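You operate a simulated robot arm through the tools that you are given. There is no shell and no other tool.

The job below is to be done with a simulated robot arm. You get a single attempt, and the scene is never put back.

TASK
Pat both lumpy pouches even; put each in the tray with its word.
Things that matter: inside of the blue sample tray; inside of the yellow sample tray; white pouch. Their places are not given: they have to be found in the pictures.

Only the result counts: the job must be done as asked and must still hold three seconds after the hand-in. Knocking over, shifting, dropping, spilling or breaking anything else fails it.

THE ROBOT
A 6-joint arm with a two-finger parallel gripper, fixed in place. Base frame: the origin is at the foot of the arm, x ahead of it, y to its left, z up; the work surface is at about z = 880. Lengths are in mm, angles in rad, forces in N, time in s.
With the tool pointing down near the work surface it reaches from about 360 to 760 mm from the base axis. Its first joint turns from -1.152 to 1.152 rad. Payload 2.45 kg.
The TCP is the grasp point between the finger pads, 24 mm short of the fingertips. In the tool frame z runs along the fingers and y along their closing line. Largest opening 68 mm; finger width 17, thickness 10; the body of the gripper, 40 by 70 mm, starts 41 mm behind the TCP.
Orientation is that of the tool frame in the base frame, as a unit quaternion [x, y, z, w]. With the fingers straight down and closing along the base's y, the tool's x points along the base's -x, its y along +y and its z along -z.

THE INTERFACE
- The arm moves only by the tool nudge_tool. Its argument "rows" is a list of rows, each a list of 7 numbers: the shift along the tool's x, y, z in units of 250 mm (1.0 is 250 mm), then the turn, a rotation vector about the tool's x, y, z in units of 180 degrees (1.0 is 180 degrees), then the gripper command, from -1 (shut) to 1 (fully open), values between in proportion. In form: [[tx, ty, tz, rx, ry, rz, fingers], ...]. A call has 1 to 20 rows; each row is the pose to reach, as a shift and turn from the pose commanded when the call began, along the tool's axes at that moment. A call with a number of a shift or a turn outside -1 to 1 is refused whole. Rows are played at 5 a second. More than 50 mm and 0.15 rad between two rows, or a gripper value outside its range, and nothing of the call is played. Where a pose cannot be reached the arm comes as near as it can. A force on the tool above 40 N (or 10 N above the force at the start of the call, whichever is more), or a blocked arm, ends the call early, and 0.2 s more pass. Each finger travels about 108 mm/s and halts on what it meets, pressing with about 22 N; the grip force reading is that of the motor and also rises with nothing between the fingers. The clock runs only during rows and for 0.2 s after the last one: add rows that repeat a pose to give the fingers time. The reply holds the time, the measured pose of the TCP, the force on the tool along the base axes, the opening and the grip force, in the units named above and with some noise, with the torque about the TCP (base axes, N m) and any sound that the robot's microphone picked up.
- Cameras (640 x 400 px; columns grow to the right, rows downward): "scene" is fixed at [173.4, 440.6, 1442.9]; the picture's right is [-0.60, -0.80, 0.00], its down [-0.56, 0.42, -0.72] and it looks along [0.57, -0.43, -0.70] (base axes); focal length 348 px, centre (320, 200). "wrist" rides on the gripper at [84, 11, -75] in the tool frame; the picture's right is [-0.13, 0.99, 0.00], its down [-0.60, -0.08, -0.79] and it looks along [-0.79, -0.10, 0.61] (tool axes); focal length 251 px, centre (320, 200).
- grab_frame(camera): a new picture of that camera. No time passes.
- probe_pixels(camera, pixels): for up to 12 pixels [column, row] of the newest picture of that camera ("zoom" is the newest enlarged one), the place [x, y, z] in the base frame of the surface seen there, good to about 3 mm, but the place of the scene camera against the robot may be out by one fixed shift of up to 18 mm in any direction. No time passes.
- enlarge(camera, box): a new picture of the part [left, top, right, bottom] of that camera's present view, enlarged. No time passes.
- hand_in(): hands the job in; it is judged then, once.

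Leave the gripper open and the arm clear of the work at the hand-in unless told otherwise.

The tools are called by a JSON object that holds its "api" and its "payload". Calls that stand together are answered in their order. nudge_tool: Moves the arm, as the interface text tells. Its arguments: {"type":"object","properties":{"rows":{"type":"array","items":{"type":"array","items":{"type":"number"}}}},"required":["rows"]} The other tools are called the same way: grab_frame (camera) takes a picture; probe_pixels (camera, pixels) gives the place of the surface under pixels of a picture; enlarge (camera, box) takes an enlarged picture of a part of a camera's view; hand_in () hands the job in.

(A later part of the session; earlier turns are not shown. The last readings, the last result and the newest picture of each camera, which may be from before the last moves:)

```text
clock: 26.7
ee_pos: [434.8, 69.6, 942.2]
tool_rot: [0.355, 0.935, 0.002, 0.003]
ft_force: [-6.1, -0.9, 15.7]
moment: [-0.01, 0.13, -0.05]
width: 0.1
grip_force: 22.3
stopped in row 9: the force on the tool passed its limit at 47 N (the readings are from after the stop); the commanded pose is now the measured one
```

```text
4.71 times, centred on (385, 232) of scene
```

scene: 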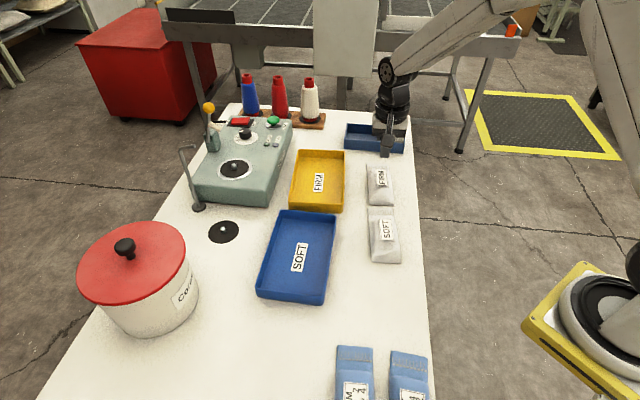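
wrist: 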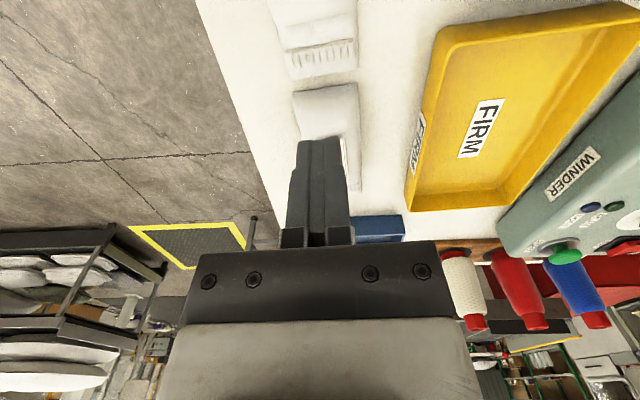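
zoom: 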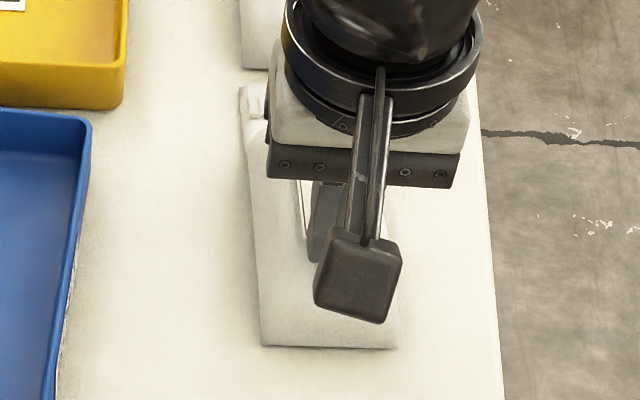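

I'll lift and travel over to the FIRM pouch for another pat near its lower half (about 563,-41), pausing above it first.

{"api": "nudge_tool", "payload": {"rows": [[0, 0, -0.02, 0, 0, 0, -1], [0, 0, -0.1, 0, 0, 0, -1], [-0.05, 0, -0.2, 0, 0, 0, -1], [-0.2, 0.002, -0.24, 0, 0, 0, -1], [-0.36, 0.004, -0.24, 0, 0, 0, -1], [-0.52, 0.007, -0.24, 0, 0, 0, -1], [-0.677, 0.01, -0.24, 0, 0, 0, -1], [-0.677, 0.01, -0.24, 0, 0, 0, -1]]}}

{"api": "enlarge", "payload": {"camera": "scene", "box": [360, 205, 410, 268]}}

{"api": "enlarge", "payload": {"camera": "scene", "box": [355, 155, 415, 213]}}

```text
clock: 28.5
ee_pos: [563.2, -39.1, 1003.9]
tool_rot: [0.355, 0.935, 0.002, 0.003]
ft_force: [0.8, 0.1, -0.8]
moment: [-0.02, -0.03, -0.01]
width: 0.0
grip_force: 21.9
```

```text
6.35 times, centred on (385, 236) of scene
```

zoom: 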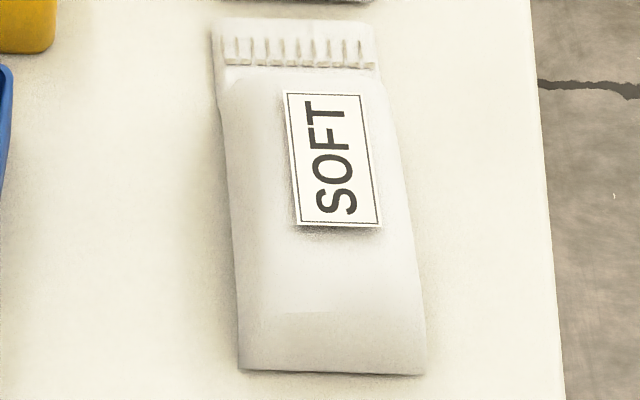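

```text
6.90 times, centred on (385, 184) of scene
```

zoom: 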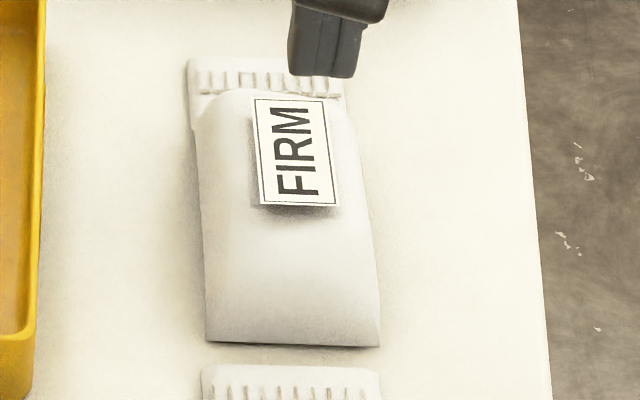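

SOFT looks even now, with barely a trace. I press the FIRM pouch here (about 563,-40) in small steps.

{"api": "nudge_tool", "payload": {"rows": [[0, 0, 0.08, 0, 0, 0, -1], [0, 0, 0.16, 0, 0, 0, -1], [0, 0, 0.216, 0, 0, 0, -1], [0, 0, 0.23, 0, 0, 0, -1], [0, 0, 0.236, 0, 0, 0, -1], [0, 0, 0.241, 0, 0, 0, -1], [0, 0, 0.244, 0, 0, 0, -1], [0, 0, 0.246, 0, 0, 0, -1], [0, 0, 0.246, 0, 0, 0, -1]]}}

{"api": "enlarge", "payload": {"camera": "scene", "box": [355, 155, 415, 213]}}

```text
clock: 30.5
ee_pos: [563.1, -39.9, 942.4]
tool_rot: [0.355, 0.935, 0.001, 0.005]
ft_force: [-6.6, -2.7, 32.6]
moment: [-0.04, 0.18, -0.07]
width: 0.1
grip_force: 21.8
```

```text
6.90 times, centred on (385, 184) of scene
```

zoom: 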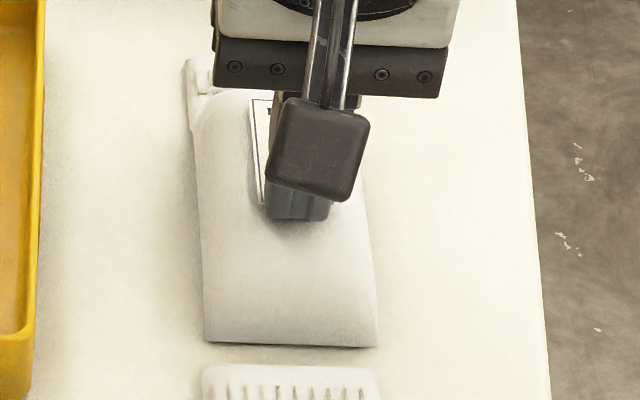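

Pressed at about 33 N. I'll lift, shift 55 mm toward the sealed end (about 604,-77), and pat once there.

{"api": "nudge_tool", "payload": {"rows": [[0, 0, -0.02, 0, 0, 0, -1], [0, 0, -0.08, 0, 0, 0, -1], [-0.1, 0, -0.1, 0, 0, 0, -1], [-0.21, 0, -0.08, 0, 0, 0, -1], [-0.21, 0, -0.04, 0, 0, 0, -1], [-0.21, 0.0, -0.016, 0, 0, 0, -1], [-0.21, 0.0, -0.01, 0, 0, 0, -1], [-0.21, 0.0, -0.006, 0, 0, 0, -1], [-0.21, 0.0, -0.003, 0, 0, 0, -1], [-0.21, 0.0, -0.001, 0, 0, 0, -1], [-0.21, 0.0, -0.001, 0, 0, 0, -1]]}}

{"api": "enlarge", "payload": {"camera": "scene", "box": [355, 155, 415, 213]}}

```text
clock: 32.9
ee_pos: [601.9, -74.3, 943.9]
tool_rot: [0.355, 0.935, 0.002, 0.003]
ft_force: [-3.3, 1.8, 16.8]
moment: [0.06, 0.12, -0.03]
width: 0.2
grip_force: 21.5
```

```text
6.90 times, centred on (385, 184) of scene
```

zoom: 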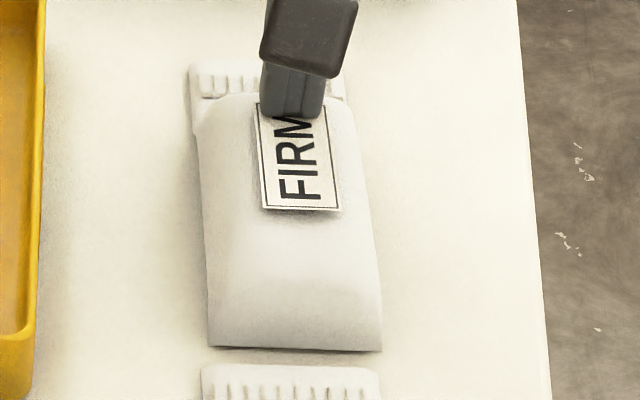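

FIRM looks smooth too. I'll lift and back away (keeping fingers shut) to about (505,22,1095), where the wrist camera should see both pouches and the yellow tray.

{"api": "nudge_tool", "payload": {"rows": [[0, 0, -0.04, 0, 0, 0, -1], [0, 0, -0.16, 0, 0, 0, -1], [0.05, 0, -0.32, 0, 0, 0, -1], [0.17, 0.01, -0.46, 0, 0, 0, -1], [0.3, 0.015, -0.58, 0, 0, 0, -1], [0.42, 0.02, -0.604, 0, 0, 0, -1], [0.546, 0.029, -0.604, 0, 0, 0, -1], [0.546, 0.029, -0.604, 0, 0, 0, -1]]}}

{"api": "grab_frame", "payload": {"camera": "wrist"}}

{"api": "enlarge", "payload": {"camera": "scene", "box": [350, 155, 415, 270]}}

```text
clock: 34.7
ee_pos: [503.5, 20.5, 1091.8]
tool_rot: [0.355, 0.935, 0.002, 0.002]
ft_force: [-0.1, 0.3, 1.1]
moment: [0.03, 0.04, -0.01]
width: 0.0
grip_force: 22.4
```

```text
taken
```

wrist: 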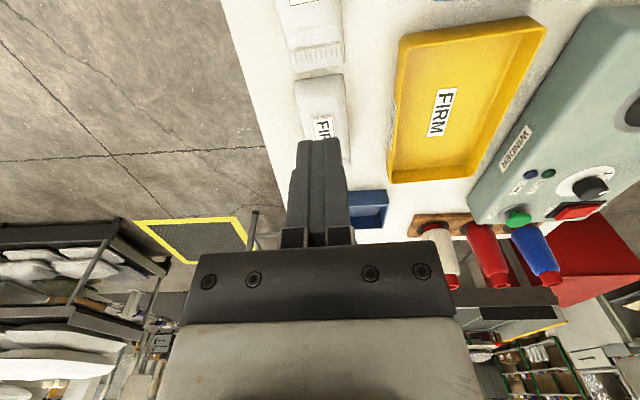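

```text
3.48 times, centred on (382, 212) of scene
```

zoom: 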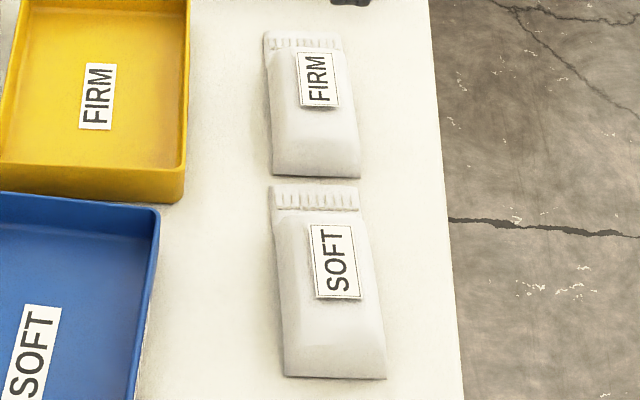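

Both pouches look smooth and rounded now. I'll enlarge the yellow tray in the wrist view and find its inner floor corners.

{"api": "enlarge", "payload": {"camera": "wrist", "box": [370, 5, 570, 195]}}

{"api": "probe_pixels", "payload": {"camera": "wrist", "pixels": [[401, 38], [545, 18], [388, 181], [464, 178], [412, 52], [520, 35], [400, 165], [458, 165], [440, 110], [430, 60], [430, 150], [480, 80]]}}

{"api": "probe_pixels", "payload": {"camera": "wrist", "pixels": [[295, 80], [344, 76], [325, 125], [320, 90], [296, 70], [340, 66], [280, 20], [335, 15], [350, 165], [360, 60], [310, 55], [330, 100]]}}

```text
2.11 times, centred on (470, 100) of wrist
```

zoom: 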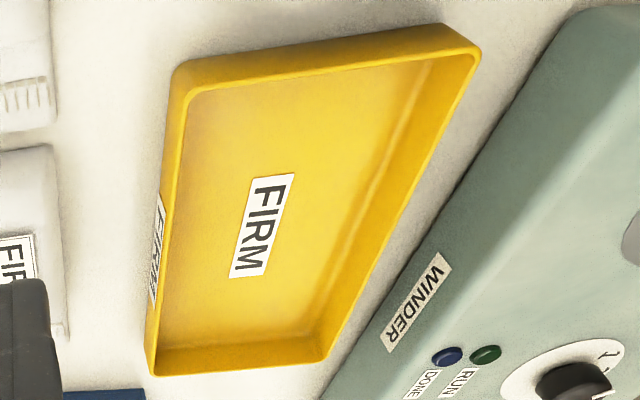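

```text
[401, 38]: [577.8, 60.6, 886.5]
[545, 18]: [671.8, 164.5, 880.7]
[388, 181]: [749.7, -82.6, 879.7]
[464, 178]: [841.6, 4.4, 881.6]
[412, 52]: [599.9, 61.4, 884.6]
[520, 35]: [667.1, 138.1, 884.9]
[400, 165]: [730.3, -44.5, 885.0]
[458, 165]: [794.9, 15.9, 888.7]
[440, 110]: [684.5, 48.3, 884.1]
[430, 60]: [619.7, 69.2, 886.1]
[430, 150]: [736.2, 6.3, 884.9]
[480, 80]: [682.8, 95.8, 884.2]
```

```text
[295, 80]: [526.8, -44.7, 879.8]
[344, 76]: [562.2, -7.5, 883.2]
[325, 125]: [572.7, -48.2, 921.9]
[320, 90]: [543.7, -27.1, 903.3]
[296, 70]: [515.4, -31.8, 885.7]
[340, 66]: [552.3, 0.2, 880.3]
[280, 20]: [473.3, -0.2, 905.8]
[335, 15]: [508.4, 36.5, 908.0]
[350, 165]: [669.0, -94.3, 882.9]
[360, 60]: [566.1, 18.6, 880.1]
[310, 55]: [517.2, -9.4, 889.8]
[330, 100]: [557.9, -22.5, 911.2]
```

Tray floor is at z≈884.5. I'll probe more exact rim and floor-edge points in this enlarged image.

{"api": "enlarge", "payload": {"camera": "wrist", "box": [370, 5, 570, 195]}}

{"api": "probe_pixels", "payload": {"camera": "zoom", "pixels": [[183, 80], [186, 92], [475, 50], [470, 58], [151, 372], [160, 345], [326, 358], [318, 345], [172, 200], [330, 300], [330, 72], [240, 355]]}}

{"api": "probe_pixels", "payload": {"camera": "zoom", "pixels": [[200, 105], [195, 115], [430, 70], [410, 75], [168, 330], [175, 340], [310, 335], [300, 325], [178, 220], [345, 240], [300, 85], [240, 345]]}}

```text
2.11 times, centred on (470, 100) of wrist
```

zoom: 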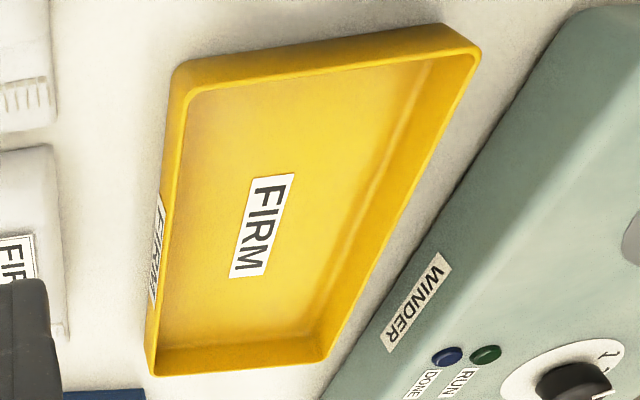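

```text
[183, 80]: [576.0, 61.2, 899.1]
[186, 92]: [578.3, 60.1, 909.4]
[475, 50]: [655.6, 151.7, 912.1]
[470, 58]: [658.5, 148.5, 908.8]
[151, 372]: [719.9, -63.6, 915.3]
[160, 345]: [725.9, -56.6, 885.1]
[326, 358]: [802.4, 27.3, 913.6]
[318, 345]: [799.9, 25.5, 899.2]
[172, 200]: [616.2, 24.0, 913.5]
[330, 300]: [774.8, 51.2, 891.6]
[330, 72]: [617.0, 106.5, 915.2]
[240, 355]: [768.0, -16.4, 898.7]
```

```text
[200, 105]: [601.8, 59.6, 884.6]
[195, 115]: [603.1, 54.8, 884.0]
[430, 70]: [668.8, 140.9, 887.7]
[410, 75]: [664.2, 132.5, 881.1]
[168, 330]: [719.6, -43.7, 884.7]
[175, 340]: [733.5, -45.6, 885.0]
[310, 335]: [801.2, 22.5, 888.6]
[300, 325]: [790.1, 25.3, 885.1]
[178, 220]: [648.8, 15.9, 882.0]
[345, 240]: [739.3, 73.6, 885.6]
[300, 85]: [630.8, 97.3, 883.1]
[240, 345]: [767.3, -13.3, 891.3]
```

Yellow tray: rim corners about (577,61), (657,151), (720,-64), (802,27), so centre (689,44), rim at z≈914, long axis at -41° – same as the tool and pouch. Next I move above the FIRM pouch at (592,-67,980) and open the fingers.

{"api": "nudge_tool", "payload": {"rows": [[-0.1, -0.005, 0.06, 0, 0, 0, 0], [-0.2, -0.01, 0.14, 0, 0, 0, 1], [-0.3, -0.016, 0.24, 0, 0, 0, 1], [-0.4, -0.021, 0.34, 0, 0, 0, 1], [-0.498, -0.026, 0.448, 0, 0, 0, 1], [-0.498, -0.026, 0.448, 0, 0, 0, 1]]}}

{"api": "grab_frame", "payload": {"camera": "wrist"}}

{"api": "enlarge", "payload": {"camera": "scene", "box": [340, 120, 430, 220]}}

```text
clock: 36.1
ee_pos: [591.8, -67.1, 981.5]
tool_rot: [0.355, 0.935, 0.002, 0.002]
ft_force: [0.3, -0.5, 0.2]
moment: [0.02, -0.03, -0.03]
width: 68.0
grip_force: 0.1
```

```text
taken
```

wrist: 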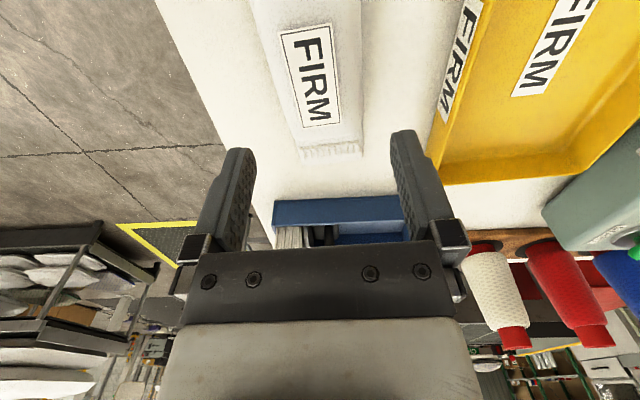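

```text
4.00 times, centred on (385, 170) of scene
```

zoom: 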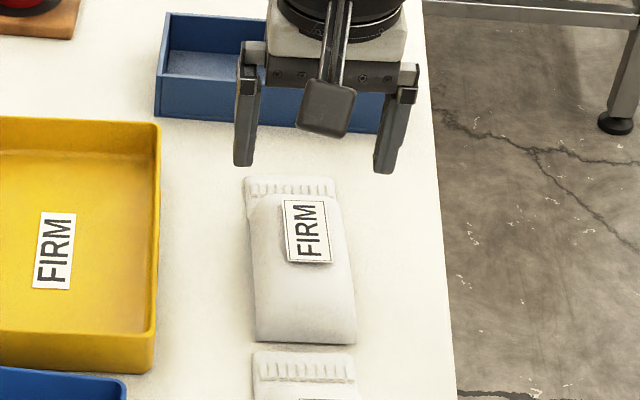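

Fingers are open above FIRM. I'll check the pouch's side edges in this wrist view to make sure it is centred between the fingers.

{"api": "probe_pixels", "payload": {"camera": "wrist", "pixels": [[302, 158], [361, 152], [258, 40], [270, 70], [280, 100], [290, 125], [362, 40], [362, 70], [363, 100], [364, 130], [330, 150], [310, 90]]}}

{"api": "enlarge", "payload": {"camera": "wrist", "box": [230, 0, 400, 170]}}

```text
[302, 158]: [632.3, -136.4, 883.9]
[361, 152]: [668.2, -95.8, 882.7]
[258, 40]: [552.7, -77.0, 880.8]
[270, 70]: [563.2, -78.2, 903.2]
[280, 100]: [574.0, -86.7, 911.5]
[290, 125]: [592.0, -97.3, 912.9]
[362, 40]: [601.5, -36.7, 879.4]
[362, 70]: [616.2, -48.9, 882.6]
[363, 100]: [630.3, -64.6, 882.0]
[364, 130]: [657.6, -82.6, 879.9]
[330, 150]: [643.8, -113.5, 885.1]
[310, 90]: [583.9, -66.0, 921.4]
```

```text
2.35 times, centred on (315, 85) of wrist
```

zoom: 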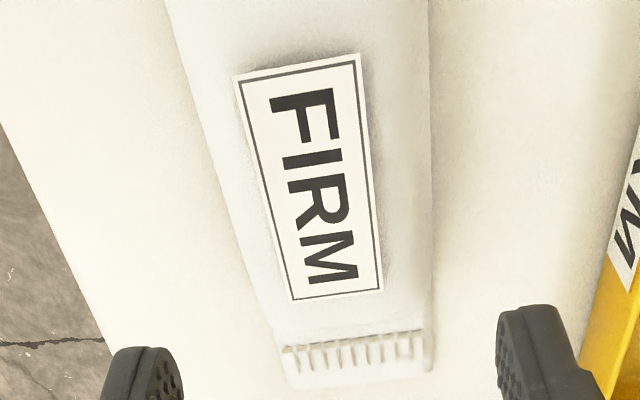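

The pouch spans about -26 to +28 mm across the closing line, so it fits between the open fingers. I go down to TCP about 907 (tips 883) with a 1 mm sideways correction.

{"api": "nudge_tool", "payload": {"rows": [[0, 0.004, 0.08, 0, 0, 0, 1], [0, 0.004, 0.15, 0, 0, 0, 1], [0, 0.004, 0.2, 0, 0, 0, 1], [0, 0.004, 0.24, 0, 0, 0, 1], [0, 0.004, 0.275, 0, 0, 0, 1], [0, 0.004, 0.298, 0, 0, 0, 1], [0, 0.004, 0.298, 0, 0, 0, 1]]}}

{"api": "enlarge", "payload": {"camera": "scene", "box": [340, 120, 430, 220]}}

```text
clock: 37.7
ee_pos: [593.5, -65.2, 906.6]
tool_rot: [0.355, 0.935, 0.002, 0.003]
ft_force: [0.0, 0.6, -0.3]
moment: [-0.01, 0.0, 0.01]
width: 67.9
grip_force: 0.1
```

```text
4.00 times, centred on (385, 170) of scene
```

zoom: 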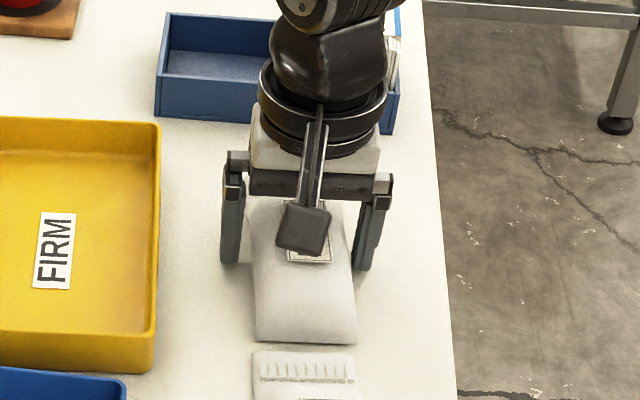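

No contact and straddling the pouch. I close the fingers gently toward 44 mm and see where they halt.

{"api": "nudge_tool", "payload": {"rows": [[0, 0, 0, 0, 0, 0, 0.6], [0, 0, 0, 0, 0, 0, 0.4], [0, 0, 0, 0, 0, 0, 0.3], [0, 0, 0, 0, 0, 0, 0.3]]}}

{"api": "enlarge", "payload": {"camera": "scene", "box": [340, 120, 430, 220]}}

```text
clock: 38.7
ee_pos: [594.6, -65.5, 908.2]
tool_rot: [0.355, 0.935, 0.002, 0.003]
ft_force: [0.5, -0.1, 0.5]
moment: [0.02, -0.01, 0.03]
width: 56.2
grip_force: 22.1
```

```text
4.00 times, centred on (385, 170) of scene
```

zoom: 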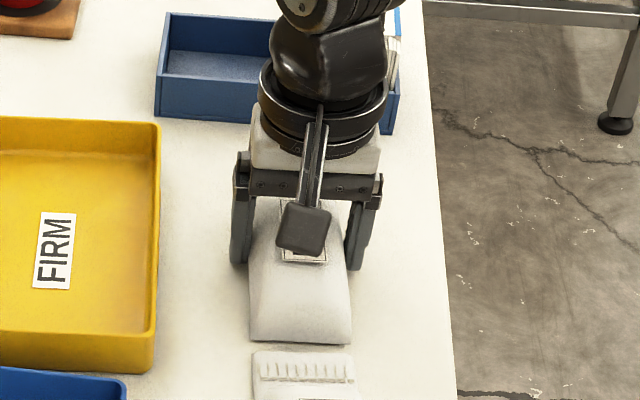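

The fingers halted at 56 mm with 22 N: the pouch is held. I lift 70 mm slowly, starting with small steps.

{"api": "nudge_tool", "payload": {"rows": [[0, 0, -0.01, 0, 0, 0, 0.3], [0, 0, -0.03, 0, 0, 0, 0.3], [0, 0, -0.07, 0, 0, 0, 0.3], [0, 0, -0.12, 0, 0, 0, 0.3], [0, 0, -0.18, 0, 0, 0, 0.3], [0, 0, -0.24, 0, 0, 0, 0.3], [0, 0, -0.28, 0, 0, 0, 0.3], [0, 0, -0.28, 0, 0, 0, 0.3]]}}

{"api": "grab_frame", "payload": {"camera": "scene"}}

{"api": "grab_frame", "payload": {"camera": "wrist"}}

```text
clock: 40.5
ee_pos: [593.1, -65.7, 976.8]
tool_rot: [0.355, 0.935, 0.002, 0.003]
ft_force: [0.5, -0.3, -0.3]
moment: [-0.03, 0.0, -0.03]
width: 56.2
grip_force: 21.8
```

```text
taken
```

scene: 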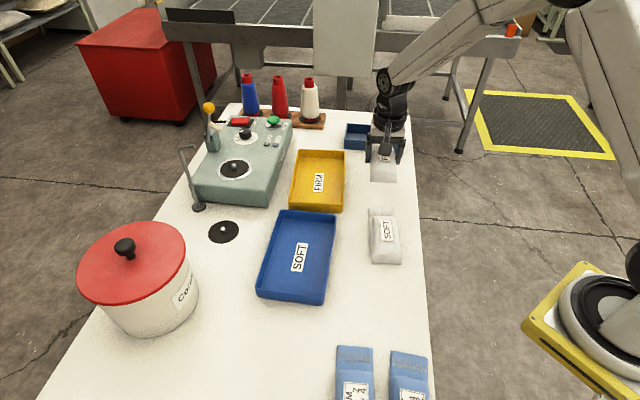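

```text
taken
```

wrist: 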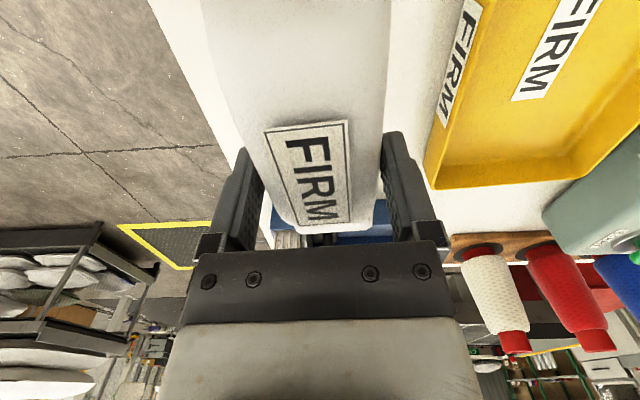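

FIRM is lifted, level and held. I now carry it 146 mm along tool y to above the yellow tray's centre, staying at this height (pouch bottom about 949, rim 914).

{"api": "nudge_tool", "payload": {"rows": [[0.005, 0.1, 0, 0, 0, 0, 0.3], [0.01, 0.22, 0, 0, 0, 0, 0.3], [0.015, 0.34, 0, 0, 0, 0, 0.3], [0.02, 0.46, 0, 0, 0, 0, 0.3], [0.026, 0.55, 0, 0, 0, 0, 0.3], [0.026, 0.583, 0, 0, 0, 0, 0.3], [0.026, 0.583, 0, 0, 0, 0, 0.3]]}}

{"api": "grab_frame", "payload": {"camera": "scene"}}

{"api": "grab_frame", "payload": {"camera": "wrist"}}

```text
clock: 42.1
ee_pos: [687.1, 49.3, 976.9]
tool_rot: [0.355, 0.935, 0.002, 0.003]
ft_force: [0.2, 0.3, -0.5]
moment: [-0.03, 0.0, 0.0]
width: 56.4
grip_force: 22.3
```

```text
taken
```

scene: 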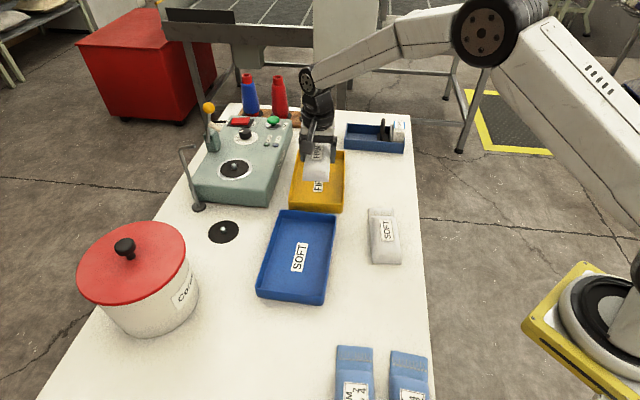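

```text
taken
```

wrist: 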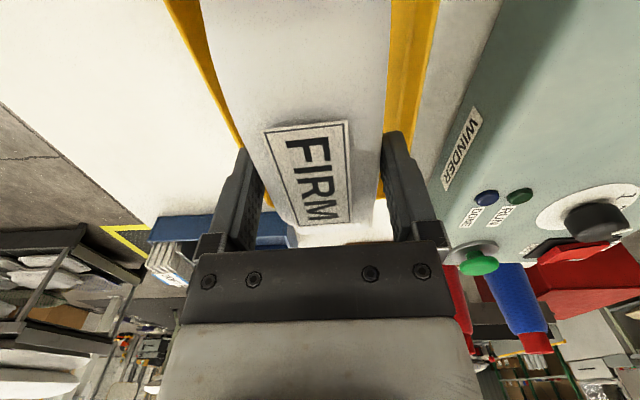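

Above the tray. Before lowering I check how far the winder box is on the right (pixels 440,190; 480,110) and the tray rims on both sides.

{"api": "probe_pixels", "payload": {"camera": "wrist", "pixels": [[440, 170], [470, 110], [500, 60], [475, 260], [430, 20], [400, 60], [190, 30], [225, 100], [395, 110], [210, 60]]}}

```text
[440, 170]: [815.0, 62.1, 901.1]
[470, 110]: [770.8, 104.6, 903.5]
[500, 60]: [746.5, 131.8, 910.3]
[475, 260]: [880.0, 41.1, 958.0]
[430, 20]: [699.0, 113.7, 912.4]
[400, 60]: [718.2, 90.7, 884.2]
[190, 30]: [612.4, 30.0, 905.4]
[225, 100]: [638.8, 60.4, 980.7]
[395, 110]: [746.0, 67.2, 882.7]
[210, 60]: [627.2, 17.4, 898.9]
```

The winder is 97 mm off to the side – clear. The tray's middle is about 2.5 mm to the left of the tool, so I correct that while lowering to TCP about 913.5 (pouch just touching the floor).

{"api": "nudge_tool", "payload": {"rows": [[0, -0.01, 0.05, 0, 0, 0, 0.3], [0, -0.01, 0.1, 0, 0, 0, 0.3], [0, -0.01, 0.15, 0, 0, 0, 0.3], [0, -0.01, 0.2, 0, 0, 0, 0.3], [0, -0.01, 0.23, 0, 0, 0, 0.3], [0, -0.01, 0.245, 0, 0, 0, 0.3], [0, -0.01, 0.251, 0, 0, 0, 0.3], [0, -0.01, 0.254, 0, 0, 0, 0.3], [0, -0.01, 0.254, 0, 0, 0, 0.3]]}}

{"api": "grab_frame", "payload": {"camera": "wrist"}}

{"api": "enlarge", "payload": {"camera": "scene", "box": [260, 110, 380, 220]}}

```text
clock: 44.1
ee_pos: [684.2, 45.5, 913.1]
tool_rot: [0.355, 0.935, 0.002, 0.003]
ft_force: [-0.5, 0.6, -0.4]
moment: [0.01, 0.0, 0.0]
width: 55.9
grip_force: 21.4
```

```text
taken
```

wrist: 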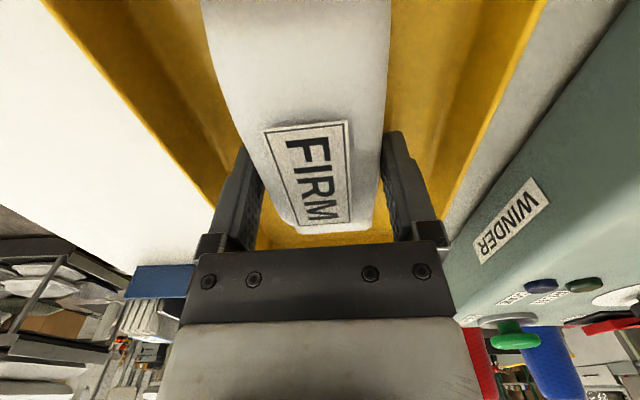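

```text
3.64 times, centred on (320, 165) of scene
```

zoom: 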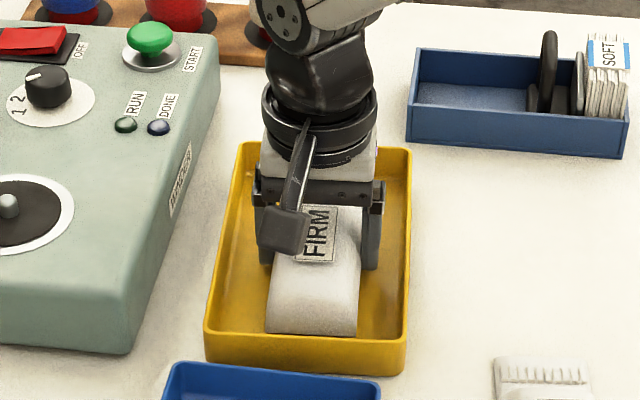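

Centred in the tray, no touch felt yet. I lower another 2 mm in 1 mm steps to feel for the floor.

{"api": "nudge_tool", "payload": {"rows": [[0, 0, 0.004, 0, 0, 0, 0.3], [0, 0, 0.008, 0, 0, 0, 0.3], [0, 0, 0.008, 0, 0, 0, 0.3]]}}

```text
clock: 44.9
ee_pos: [685.3, 46.4, 913.2]
tool_rot: [0.355, 0.935, 0.001, 0.002]
ft_force: [0.2, -0.3, -0.4]
moment: [0.0, -0.04, -0.03]
width: 56.2
grip_force: 22.1
```

Still no floor contact. Another 2 mm in small steps.

{"api": "nudge_tool", "payload": {"rows": [[0, 0, 0.004, 0, 0, 0, 0.3], [0, 0, 0.008, 0, 0, 0, 0.3], [0, 0, 0.008, 0, 0, 0, 0.3]]}}

{"api": "enlarge", "payload": {"camera": "scene", "box": [270, 130, 360, 220]}}

```text
clock: 45.7
ee_pos: [685.2, 45.8, 911.5]
tool_rot: [0.355, 0.935, 0.003, 0.004]
ft_force: [-4.2, 1.8, 13.7]
moment: [0.06, 0.06, -0.1]
width: 56.5
grip_force: 22.2
```

```text
4.44 times, centred on (315, 175) of scene
```

zoom: 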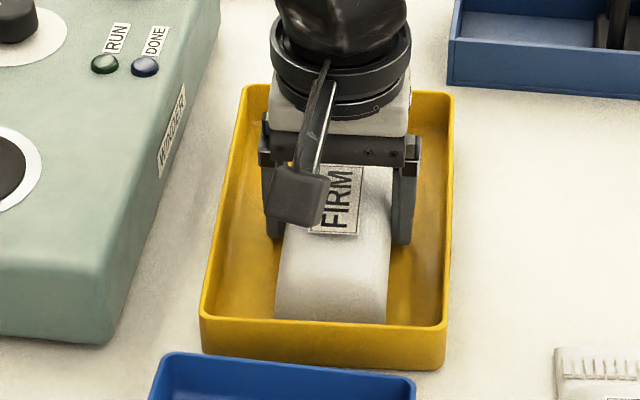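

Floor contact at 13.7 N. I ease up 1.2 mm, then open the fingers gradually to about 66 mm.

{"api": "nudge_tool", "payload": {"rows": [[0, 0, -0.005, 0, 0, 0, 0.3], [0, 0, -0.005, 0, 0, 0, 0.6], [0, 0, -0.005, 0, 0, 0, 0.75], [0, 0, -0.005, 0, 0, 0, 0.95], [0, 0, -0.005, 0, 0, 0, 0.95]]}}

{"api": "grab_frame", "payload": {"camera": "wrist"}}

{"api": "enlarge", "payload": {"camera": "scene", "box": [270, 130, 360, 220]}}

```text
clock: 46.9
ee_pos: [684.0, 45.1, 910.3]
tool_rot: [0.356, 0.934, 0.003, 0.003]
ft_force: [-0.3, 0.4, -0.3]
moment: [0.03, 0.02, 0.0]
width: 66.1
grip_force: 0.0
```

```text
taken
```

wrist: 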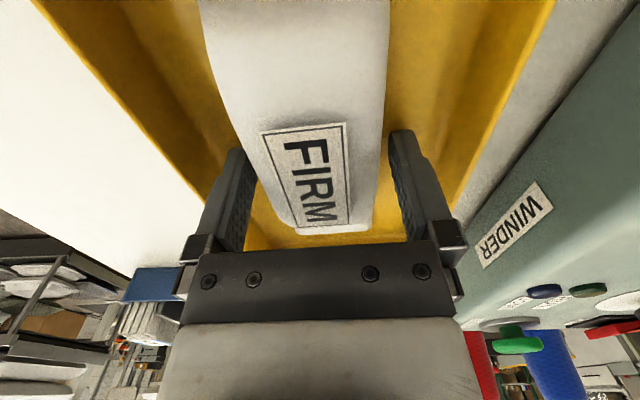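

```text
4.44 times, centred on (315, 175) of scene
```

zoom: 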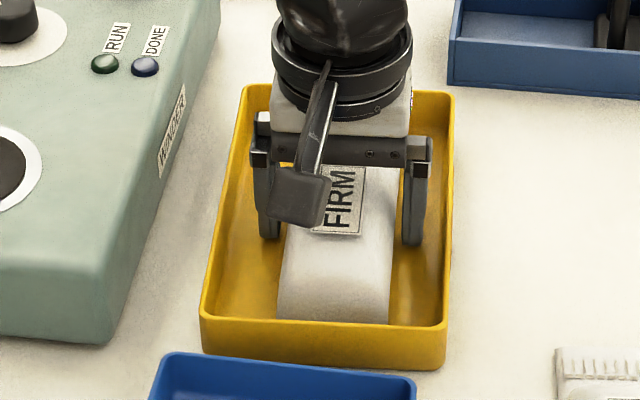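

Released; the pouch rests in the yellow tray. I lift straight up about 110 mm.

{"api": "nudge_tool", "payload": {"rows": [[0, 0, -0.04, 0, 0, 0, 0.95], [0, 0, -0.1, 0, 0, 0, 0.95], [0, 0, -0.2, 0, 0, 0, 0.95], [0, 0, -0.32, 0, 0, 0, 0.95], [0, 0, -0.44, 0, 0, 0, 0.95], [0, 0, -0.44, 0, 0, 0, 0.95]]}}

{"api": "enlarge", "payload": {"camera": "scene", "box": [260, 120, 370, 220]}}

{"api": "grab_frame", "payload": {"camera": "wrist"}}

```text
clock: 48.3
ee_pos: [684.6, 46.5, 1020.6]
tool_rot: [0.355, 0.935, 0.002, 0.003]
ft_force: [-0.2, -0.3, 0.6]
moment: [0.0, 0.0, 0.02]
width: 66.3
grip_force: 0.0
```

```text
4.00 times, centred on (315, 170) of scene
```

zoom: 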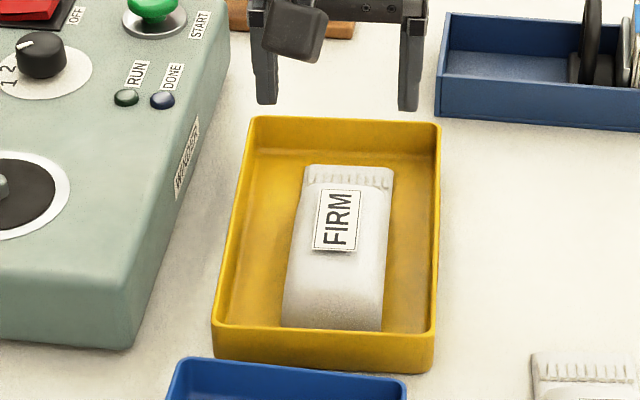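

```text
taken
```

wrist: 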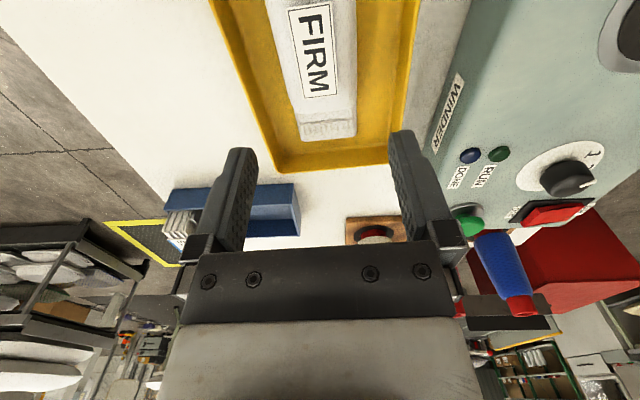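

FIRM lies well inside the yellow tray. Next I move to a tilted viewing pose near (511,147,1120) to measure the blue tray and the SOFT pouch.

{"api": "nudge_tool", "payload": {"rows": [[0.1, -0.02, -0.1, 0, 0.02, 0, 0.95], [0.24, -0.05, -0.2, 0, 0.05, 0, 0.95], [0.38, -0.08, -0.28, 0, 0.085, 0, 0.95], [0.52, -0.11, -0.34, 0, 0.12, 0, 0.95], [0.66, -0.135, -0.38, 0, 0.155, 0, 0.95], [0.787, -0.161, -0.4, 0, 0.19, 0, 0.95], [0.787, -0.161, -0.4, 0, 0.19, 0, 0.95]]}}

{"api": "grab_frame", "payload": {"camera": "wrist"}}

```text
clock: 49.9
ee_pos: [510.7, 145.3, 1118.4]
tool_rot: [0.339, 0.894, 0.106, -0.273]
ft_force: [-0.3, -0.6, 0.4]
moment: [0.0, 0.0, 0.01]
width: 66.4
grip_force: 0.1
```

```text
taken
```

wrist: 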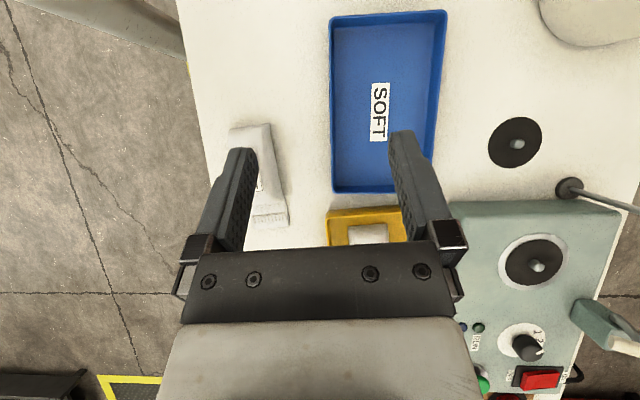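

The blue tray is seen from above (about 385,100). I enlarge and probe its rim and floor corners.

{"api": "enlarge", "payload": {"camera": "wrist", "box": [310, 0, 470, 205]}}

{"api": "probe_pixels", "payload": {"camera": "wrist", "pixels": [[332, 18], [446, 13], [334, 191], [430, 185], [331, 100], [441, 70], [385, 13], [365, 191], [345, 35], [430, 30], [345, 175], [380, 100]]}}

{"api": "probe_pixels", "payload": {"camera": "wrist", "pixels": [[228, 130], [270, 122], [248, 229], [288, 222], [272, 150], [280, 185], [258, 130], [235, 135], [260, 150], [266, 175], [270, 195], [305, 150]]}}

```text
1.95 times, centred on (390, 102) of wrist
```

zoom: 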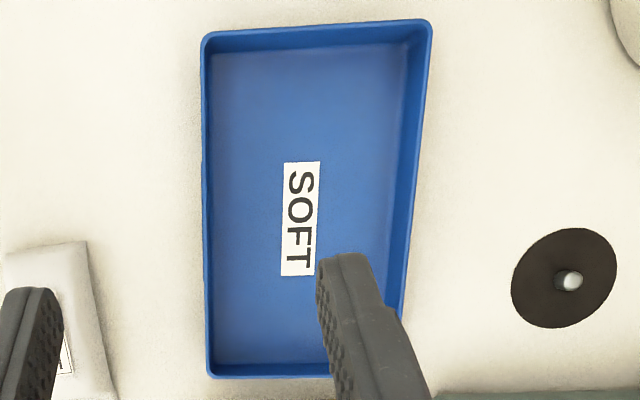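

```text
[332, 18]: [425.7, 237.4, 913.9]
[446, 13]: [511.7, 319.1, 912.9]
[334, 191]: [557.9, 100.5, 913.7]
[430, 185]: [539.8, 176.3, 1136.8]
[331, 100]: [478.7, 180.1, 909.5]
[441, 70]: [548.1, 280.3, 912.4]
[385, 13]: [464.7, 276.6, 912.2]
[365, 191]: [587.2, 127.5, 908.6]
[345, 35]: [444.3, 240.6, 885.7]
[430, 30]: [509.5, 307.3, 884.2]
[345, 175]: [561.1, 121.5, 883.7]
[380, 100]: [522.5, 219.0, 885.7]
```

```text
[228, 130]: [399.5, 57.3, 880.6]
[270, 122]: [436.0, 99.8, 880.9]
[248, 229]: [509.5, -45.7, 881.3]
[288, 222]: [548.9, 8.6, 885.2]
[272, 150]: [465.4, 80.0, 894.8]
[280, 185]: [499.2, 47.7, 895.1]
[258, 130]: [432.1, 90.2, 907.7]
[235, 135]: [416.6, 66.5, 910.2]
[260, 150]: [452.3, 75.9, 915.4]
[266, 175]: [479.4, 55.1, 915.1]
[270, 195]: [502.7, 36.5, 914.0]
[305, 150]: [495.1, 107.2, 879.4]
```

Blue tray: rim corners (426,237), (512,319), (558,100), (644,182); centre (535,210), long axis at -46°, floor z≈884.5. SOFT pouch: centre near (477,32), long axis about -39.7°. I untilt the tool in place first.

{"api": "nudge_tool", "payload": {"rows": [[0, 0, 0, 0, -0.038, 0, 1], [0, 0, 0, 0, -0.076, 0, 1], [0, 0, 0, 0, -0.114, 0, 1], [0, 0, 0, 0, -0.152, 0, 1], [0, 0, 0, 0, -0.19, 0, 1], [0, 0, 0, 0, -0.19, 0, 1]]}}

```text
clock: 51.3
ee_pos: [508.4, 146.9, 1119.4]
tool_rot: [0.355, 0.935, 0.001, 0.003]
ft_force: [-0.4, -0.2, 0.1]
moment: [0.01, -0.02, 0.0]
width: 67.7
grip_force: 0.0
```

Vertical again. Now I move above the SOFT pouch at (473,35,985) with a -2° turn to match its axis.

{"api": "nudge_tool", "payload": {"rows": [[-0.04, -0.09, 0.08, 0, 0, -0.002, 1], [-0.08, -0.18, 0.19, 0, 0, -0.004, 1], [-0.12, -0.27, 0.3, 0, 0, -0.007, 1], [-0.16, -0.36, 0.42, 0, 0, -0.009, 1], [-0.192, -0.429, 0.538, 0, 0, -0.011, 1], [-0.192, -0.429, 0.538, 0, 0, -0.011, 1]]}}

{"api": "grab_frame", "payload": {"camera": "wrist"}}

{"api": "enlarge", "payload": {"camera": "scene", "box": [330, 150, 430, 275]}}

```text
clock: 52.7
ee_pos: [473.9, 33.8, 986.9]
tool_rot: [0.339, 0.941, 0.002, 0.003]
ft_force: [0.2, -0.7, 0.5]
moment: [0.01, 0.0, 0.01]
width: 68.1
grip_force: 0.0
```

```text
taken
```

wrist: 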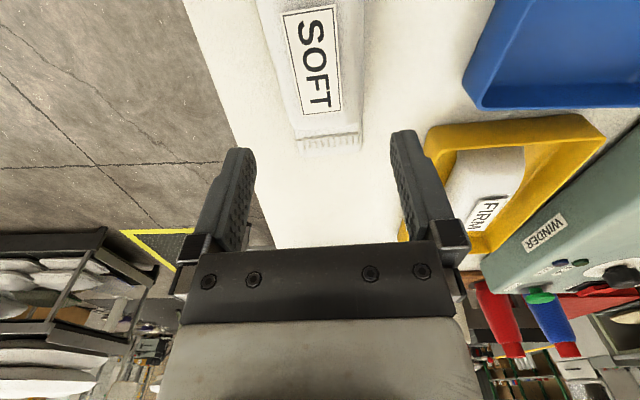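

```text
3.20 times, centred on (380, 212) of scene
```

zoom: 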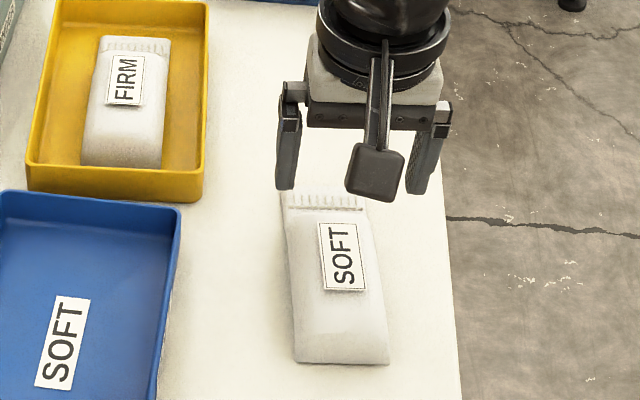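

Aligned at -39.6°. I check where the pouch's edges lie relative to the fingers.

{"api": "probe_pixels", "payload": {"camera": "wrist", "pixels": [[299, 155], [361, 149], [298, 150], [360, 145], [265, 30], [276, 65], [286, 100], [362, 30], [363, 65], [363, 100], [362, 120], [312, 60]]}}

```text
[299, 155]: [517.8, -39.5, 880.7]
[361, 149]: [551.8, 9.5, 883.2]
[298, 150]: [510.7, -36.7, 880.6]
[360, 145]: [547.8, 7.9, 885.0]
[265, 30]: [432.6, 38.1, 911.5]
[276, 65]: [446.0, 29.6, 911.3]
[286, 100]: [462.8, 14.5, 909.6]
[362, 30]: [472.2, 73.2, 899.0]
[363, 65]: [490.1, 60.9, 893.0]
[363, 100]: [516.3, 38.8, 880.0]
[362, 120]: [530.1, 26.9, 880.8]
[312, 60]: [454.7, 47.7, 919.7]
```

The pouch is centred within about 1 mm. I go down to TCP about 907 with a 1 mm sideways correction, watching for contact.

{"api": "nudge_tool", "payload": {"rows": [[0, 0.004, 0.08, 0, 0, 0, 1], [0, 0.004, 0.16, 0, 0, 0, 1], [0, 0.004, 0.215, 0, 0, 0, 1], [0, 0.004, 0.255, 0, 0, 0, 1], [0, 0.004, 0.29, 0, 0, 0, 1], [0, 0.004, 0.317, 0, 0, 0, 1], [0, 0.004, 0.317, 0, 0, 0, 1]]}}

{"api": "enlarge", "payload": {"camera": "scene", "box": [330, 150, 430, 275]}}

```text
clock: 54.3
ee_pos: [475.4, 36.8, 904.7]
tool_rot: [0.338, 0.941, 0.002, 0.003]
ft_force: [0.2, 0.2, 0.1]
moment: [0.01, 0.02, 0.01]
width: 68.0
grip_force: 0.1
```

```text
3.20 times, centred on (380, 212) of scene
```

zoom: 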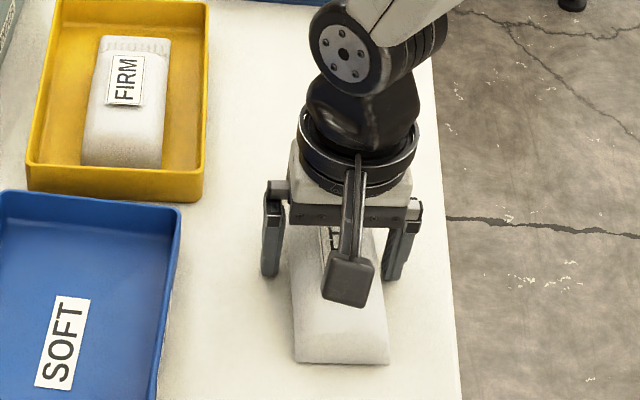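

No contact; tips are close to the table, so I raise 1.5 mm and close gently.

{"api": "nudge_tool", "payload": {"rows": [[0, 0, -0.006, 0, 0, 0, 1], [0, 0, -0.006, 0, 0, 0, 0.75], [0, 0, -0.006, 0, 0, 0, 0.6], [0, 0, -0.006, 0, 0, 0, 0.45], [0, 0, -0.006, 0, 0, 0, 0.3], [0, 0, -0.006, 0, 0, 0, 0.3]]}}

{"api": "enlarge", "payload": {"camera": "scene", "box": [330, 150, 430, 275]}}

```text
clock: 55.7
ee_pos: [476.1, 36.6, 906.3]
tool_rot: [0.339, 0.941, 0.003, 0.003]
ft_force: [0.0, -0.3, 0.3]
moment: [0.04, 0.0, -0.02]
width: 56.0
grip_force: 22.2
```

```text
3.20 times, centred on (380, 212) of scene
```

zoom: 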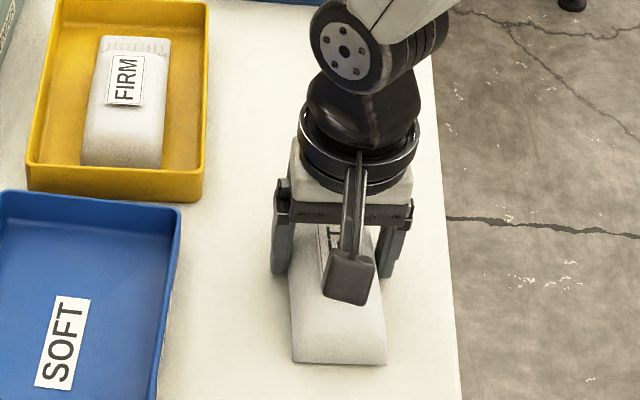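

The fingers halted at 56 mm with 22 N; SOFT is held. I lift 72 mm slowly.

{"api": "nudge_tool", "payload": {"rows": [[0, 0, -0.01, 0, 0, 0, 0.3], [0, 0, -0.03, 0, 0, 0, 0.3], [0, 0, -0.07, 0, 0, 0, 0.3], [0, 0, -0.12, 0, 0, 0, 0.3], [0, 0, -0.18, 0, 0, 0, 0.3], [0, 0, -0.24, 0, 0, 0, 0.3], [0, 0, -0.288, 0, 0, 0, 0.3], [0, 0, -0.288, 0, 0, 0, 0.3]]}}

{"api": "grab_frame", "payload": {"camera": "scene"}}

{"api": "grab_frame", "payload": {"camera": "wrist"}}

```text
clock: 57.5
ee_pos: [475.5, 35.4, 980.1]
tool_rot: [0.339, 0.941, 0.001, 0.003]
ft_force: [-0.5, 0.0, -0.6]
moment: [0.01, 0.04, 0.0]
width: 56.3
grip_force: 22.0
```

```text
taken
```

scene: 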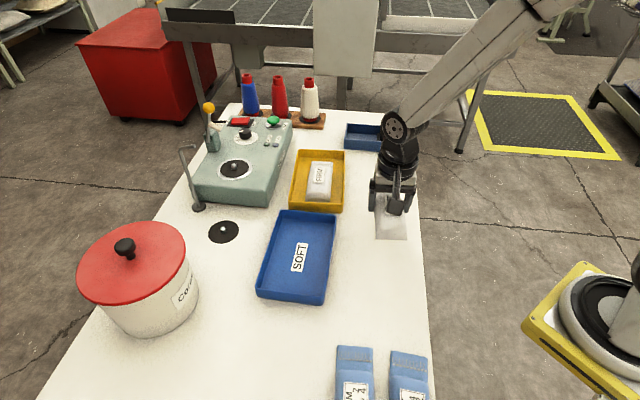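

```text
taken
```

wrist: 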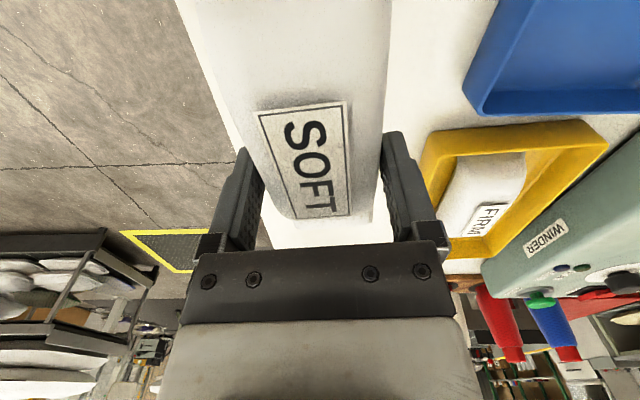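

SOFT is held level. I carry it to above the blue tray's centre – TCP (532,212) – turning +6.4° about tool z to match the tray's -46° axis, staying at this height.

{"api": "nudge_tool", "payload": {"rows": [[0.03, 0.075, 0, 0, 0, 0.004, 0.3], [0.08, 0.2, 0, 0, 0, 0.01, 0.3], [0.13, 0.325, 0, 0, 0, 0.017, 0.3], [0.18, 0.45, 0, 0, 0, 0.023, 0.3], [0.23, 0.575, 0, 0, 0, 0.03, 0.3], [0.265, 0.66, 0, 0, 0, 0.034, 0.3], [0.277, 0.69, 0, 0, 0, 0.0356, 0.3], [0.277, 0.69, 0, 0, 0, 0.0356, 0.3]]}}

{"api": "grab_frame", "payload": {"camera": "scene"}}

{"api": "grab_frame", "payload": {"camera": "wrist"}}

```text
clock: 59.3
ee_pos: [531.4, 212.5, 979.6]
tool_rot: [0.391, 0.92, 0.001, 0.002]
ft_force: [0.8, 0.3, 0.1]
moment: [-0.03, -0.03, 0.0]
width: 56.1
grip_force: 21.3
```

```text
taken
```

scene: 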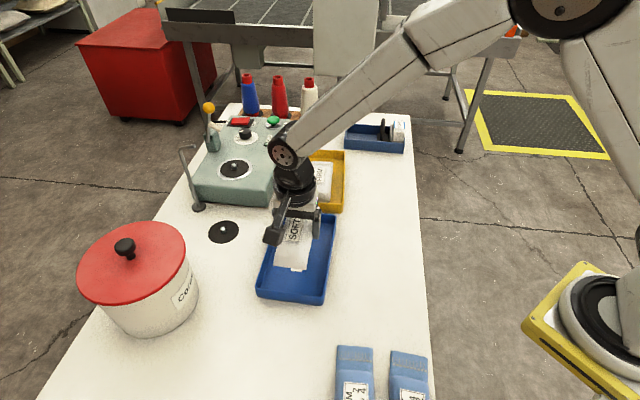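

```text
taken
```

wrist: 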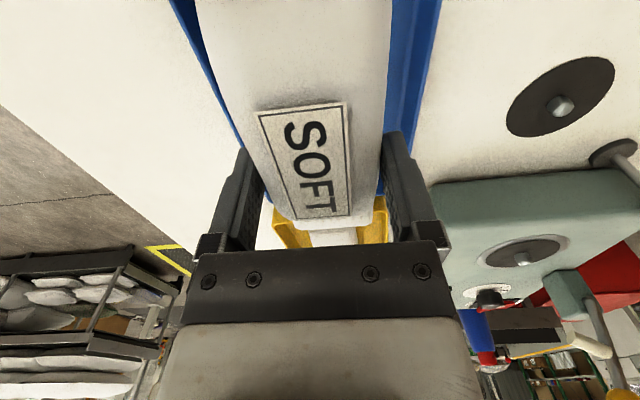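

Over the blue tray. I check the rim positions on both sides (left near 205,75; right near 425,40).

{"api": "probe_pixels", "payload": {"camera": "wrist", "pixels": [[188, 30], [205, 70], [220, 100], [178, 8], [435, 20], [428, 60], [418, 100], [400, 60], [205, 50], [412, 120], [192, 20], [437, 5]]}}

{"api": "enlarge", "payload": {"camera": "wrist", "box": [150, 0, 470, 200]}}

```text
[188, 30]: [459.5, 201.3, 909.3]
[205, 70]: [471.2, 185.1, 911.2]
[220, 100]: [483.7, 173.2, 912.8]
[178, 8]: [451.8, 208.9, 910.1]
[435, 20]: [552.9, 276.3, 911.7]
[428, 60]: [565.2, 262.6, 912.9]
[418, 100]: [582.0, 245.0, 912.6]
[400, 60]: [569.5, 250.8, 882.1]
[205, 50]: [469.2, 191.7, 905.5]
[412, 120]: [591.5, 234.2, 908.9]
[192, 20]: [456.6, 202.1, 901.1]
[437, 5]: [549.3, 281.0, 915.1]
```

```text
2.00 times, centred on (310, 100) of wrist
```

zoom: 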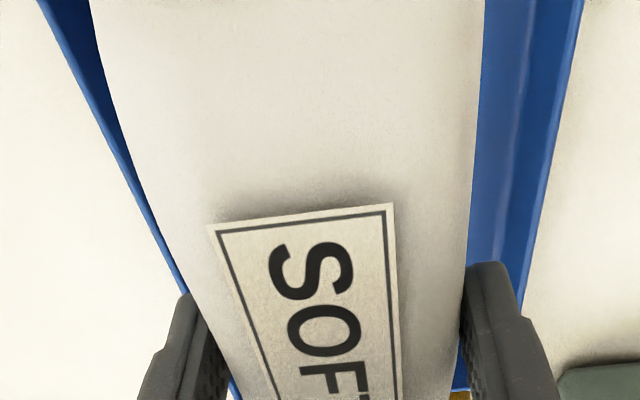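

The tray is centred within 1 mm of the tool. I lower to TCP about 913, shifting 1 mm left.

{"api": "nudge_tool", "payload": {"rows": [[0, -0.004, 0.05, 0, 0, 0, 0.3], [0, -0.004, 0.1, 0, 0, 0, 0.3], [0, -0.004, 0.15, 0, 0, 0, 0.3], [0, -0.004, 0.2, 0, 0, 0, 0.3], [0, -0.004, 0.24, 0, 0, 0, 0.3], [0, -0.004, 0.258, 0, 0, 0, 0.3], [0, -0.004, 0.266, 0, 0, 0, 0.3], [0, -0.004, 0.266, 0, 0, 0, 0.3]]}}

{"api": "enlarge", "payload": {"camera": "scene", "box": [230, 170, 360, 320]}}

```text
clock: 61.1
ee_pos: [532.9, 211.1, 913.7]
tool_rot: [0.391, 0.92, 0.002, 0.003]
ft_force: [0.2, -0.4, -0.9]
moment: [0.01, 0.01, 0.02]
width: 56.2
grip_force: 21.8
```

```text
2.67 times, centred on (295, 245) of scene
```

zoom: 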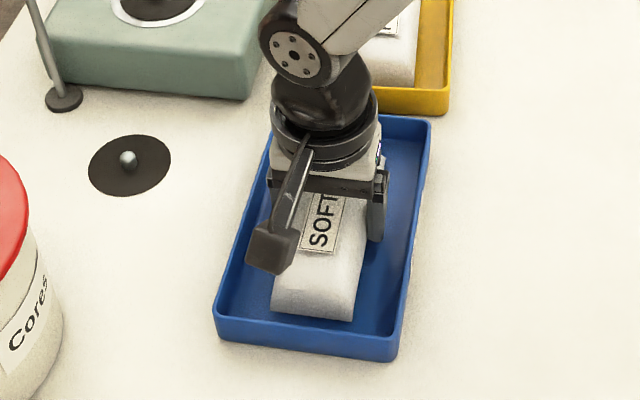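

Inside the tray, not yet on the floor. I lower 2.5 mm more in small steps to feel the floor.

{"api": "nudge_tool", "payload": {"rows": [[0, 0, 0.004, 0, 0, 0, 0.3], [0, 0, 0.007, 0, 0, 0, 0.3], [0, 0, 0.01, 0, 0, 0, 0.3], [0, 0, 0.01, 0, 0, 0, 0.3]]}}

```text
clock: 62.1
ee_pos: [531.6, 211.1, 911.1]
tool_rot: [0.391, 0.92, 0.002, 0.003]
ft_force: [0.2, 0.3, 3.5]
moment: [-0.02, -0.01, -0.06]
width: 56.1
grip_force: 22.0
```

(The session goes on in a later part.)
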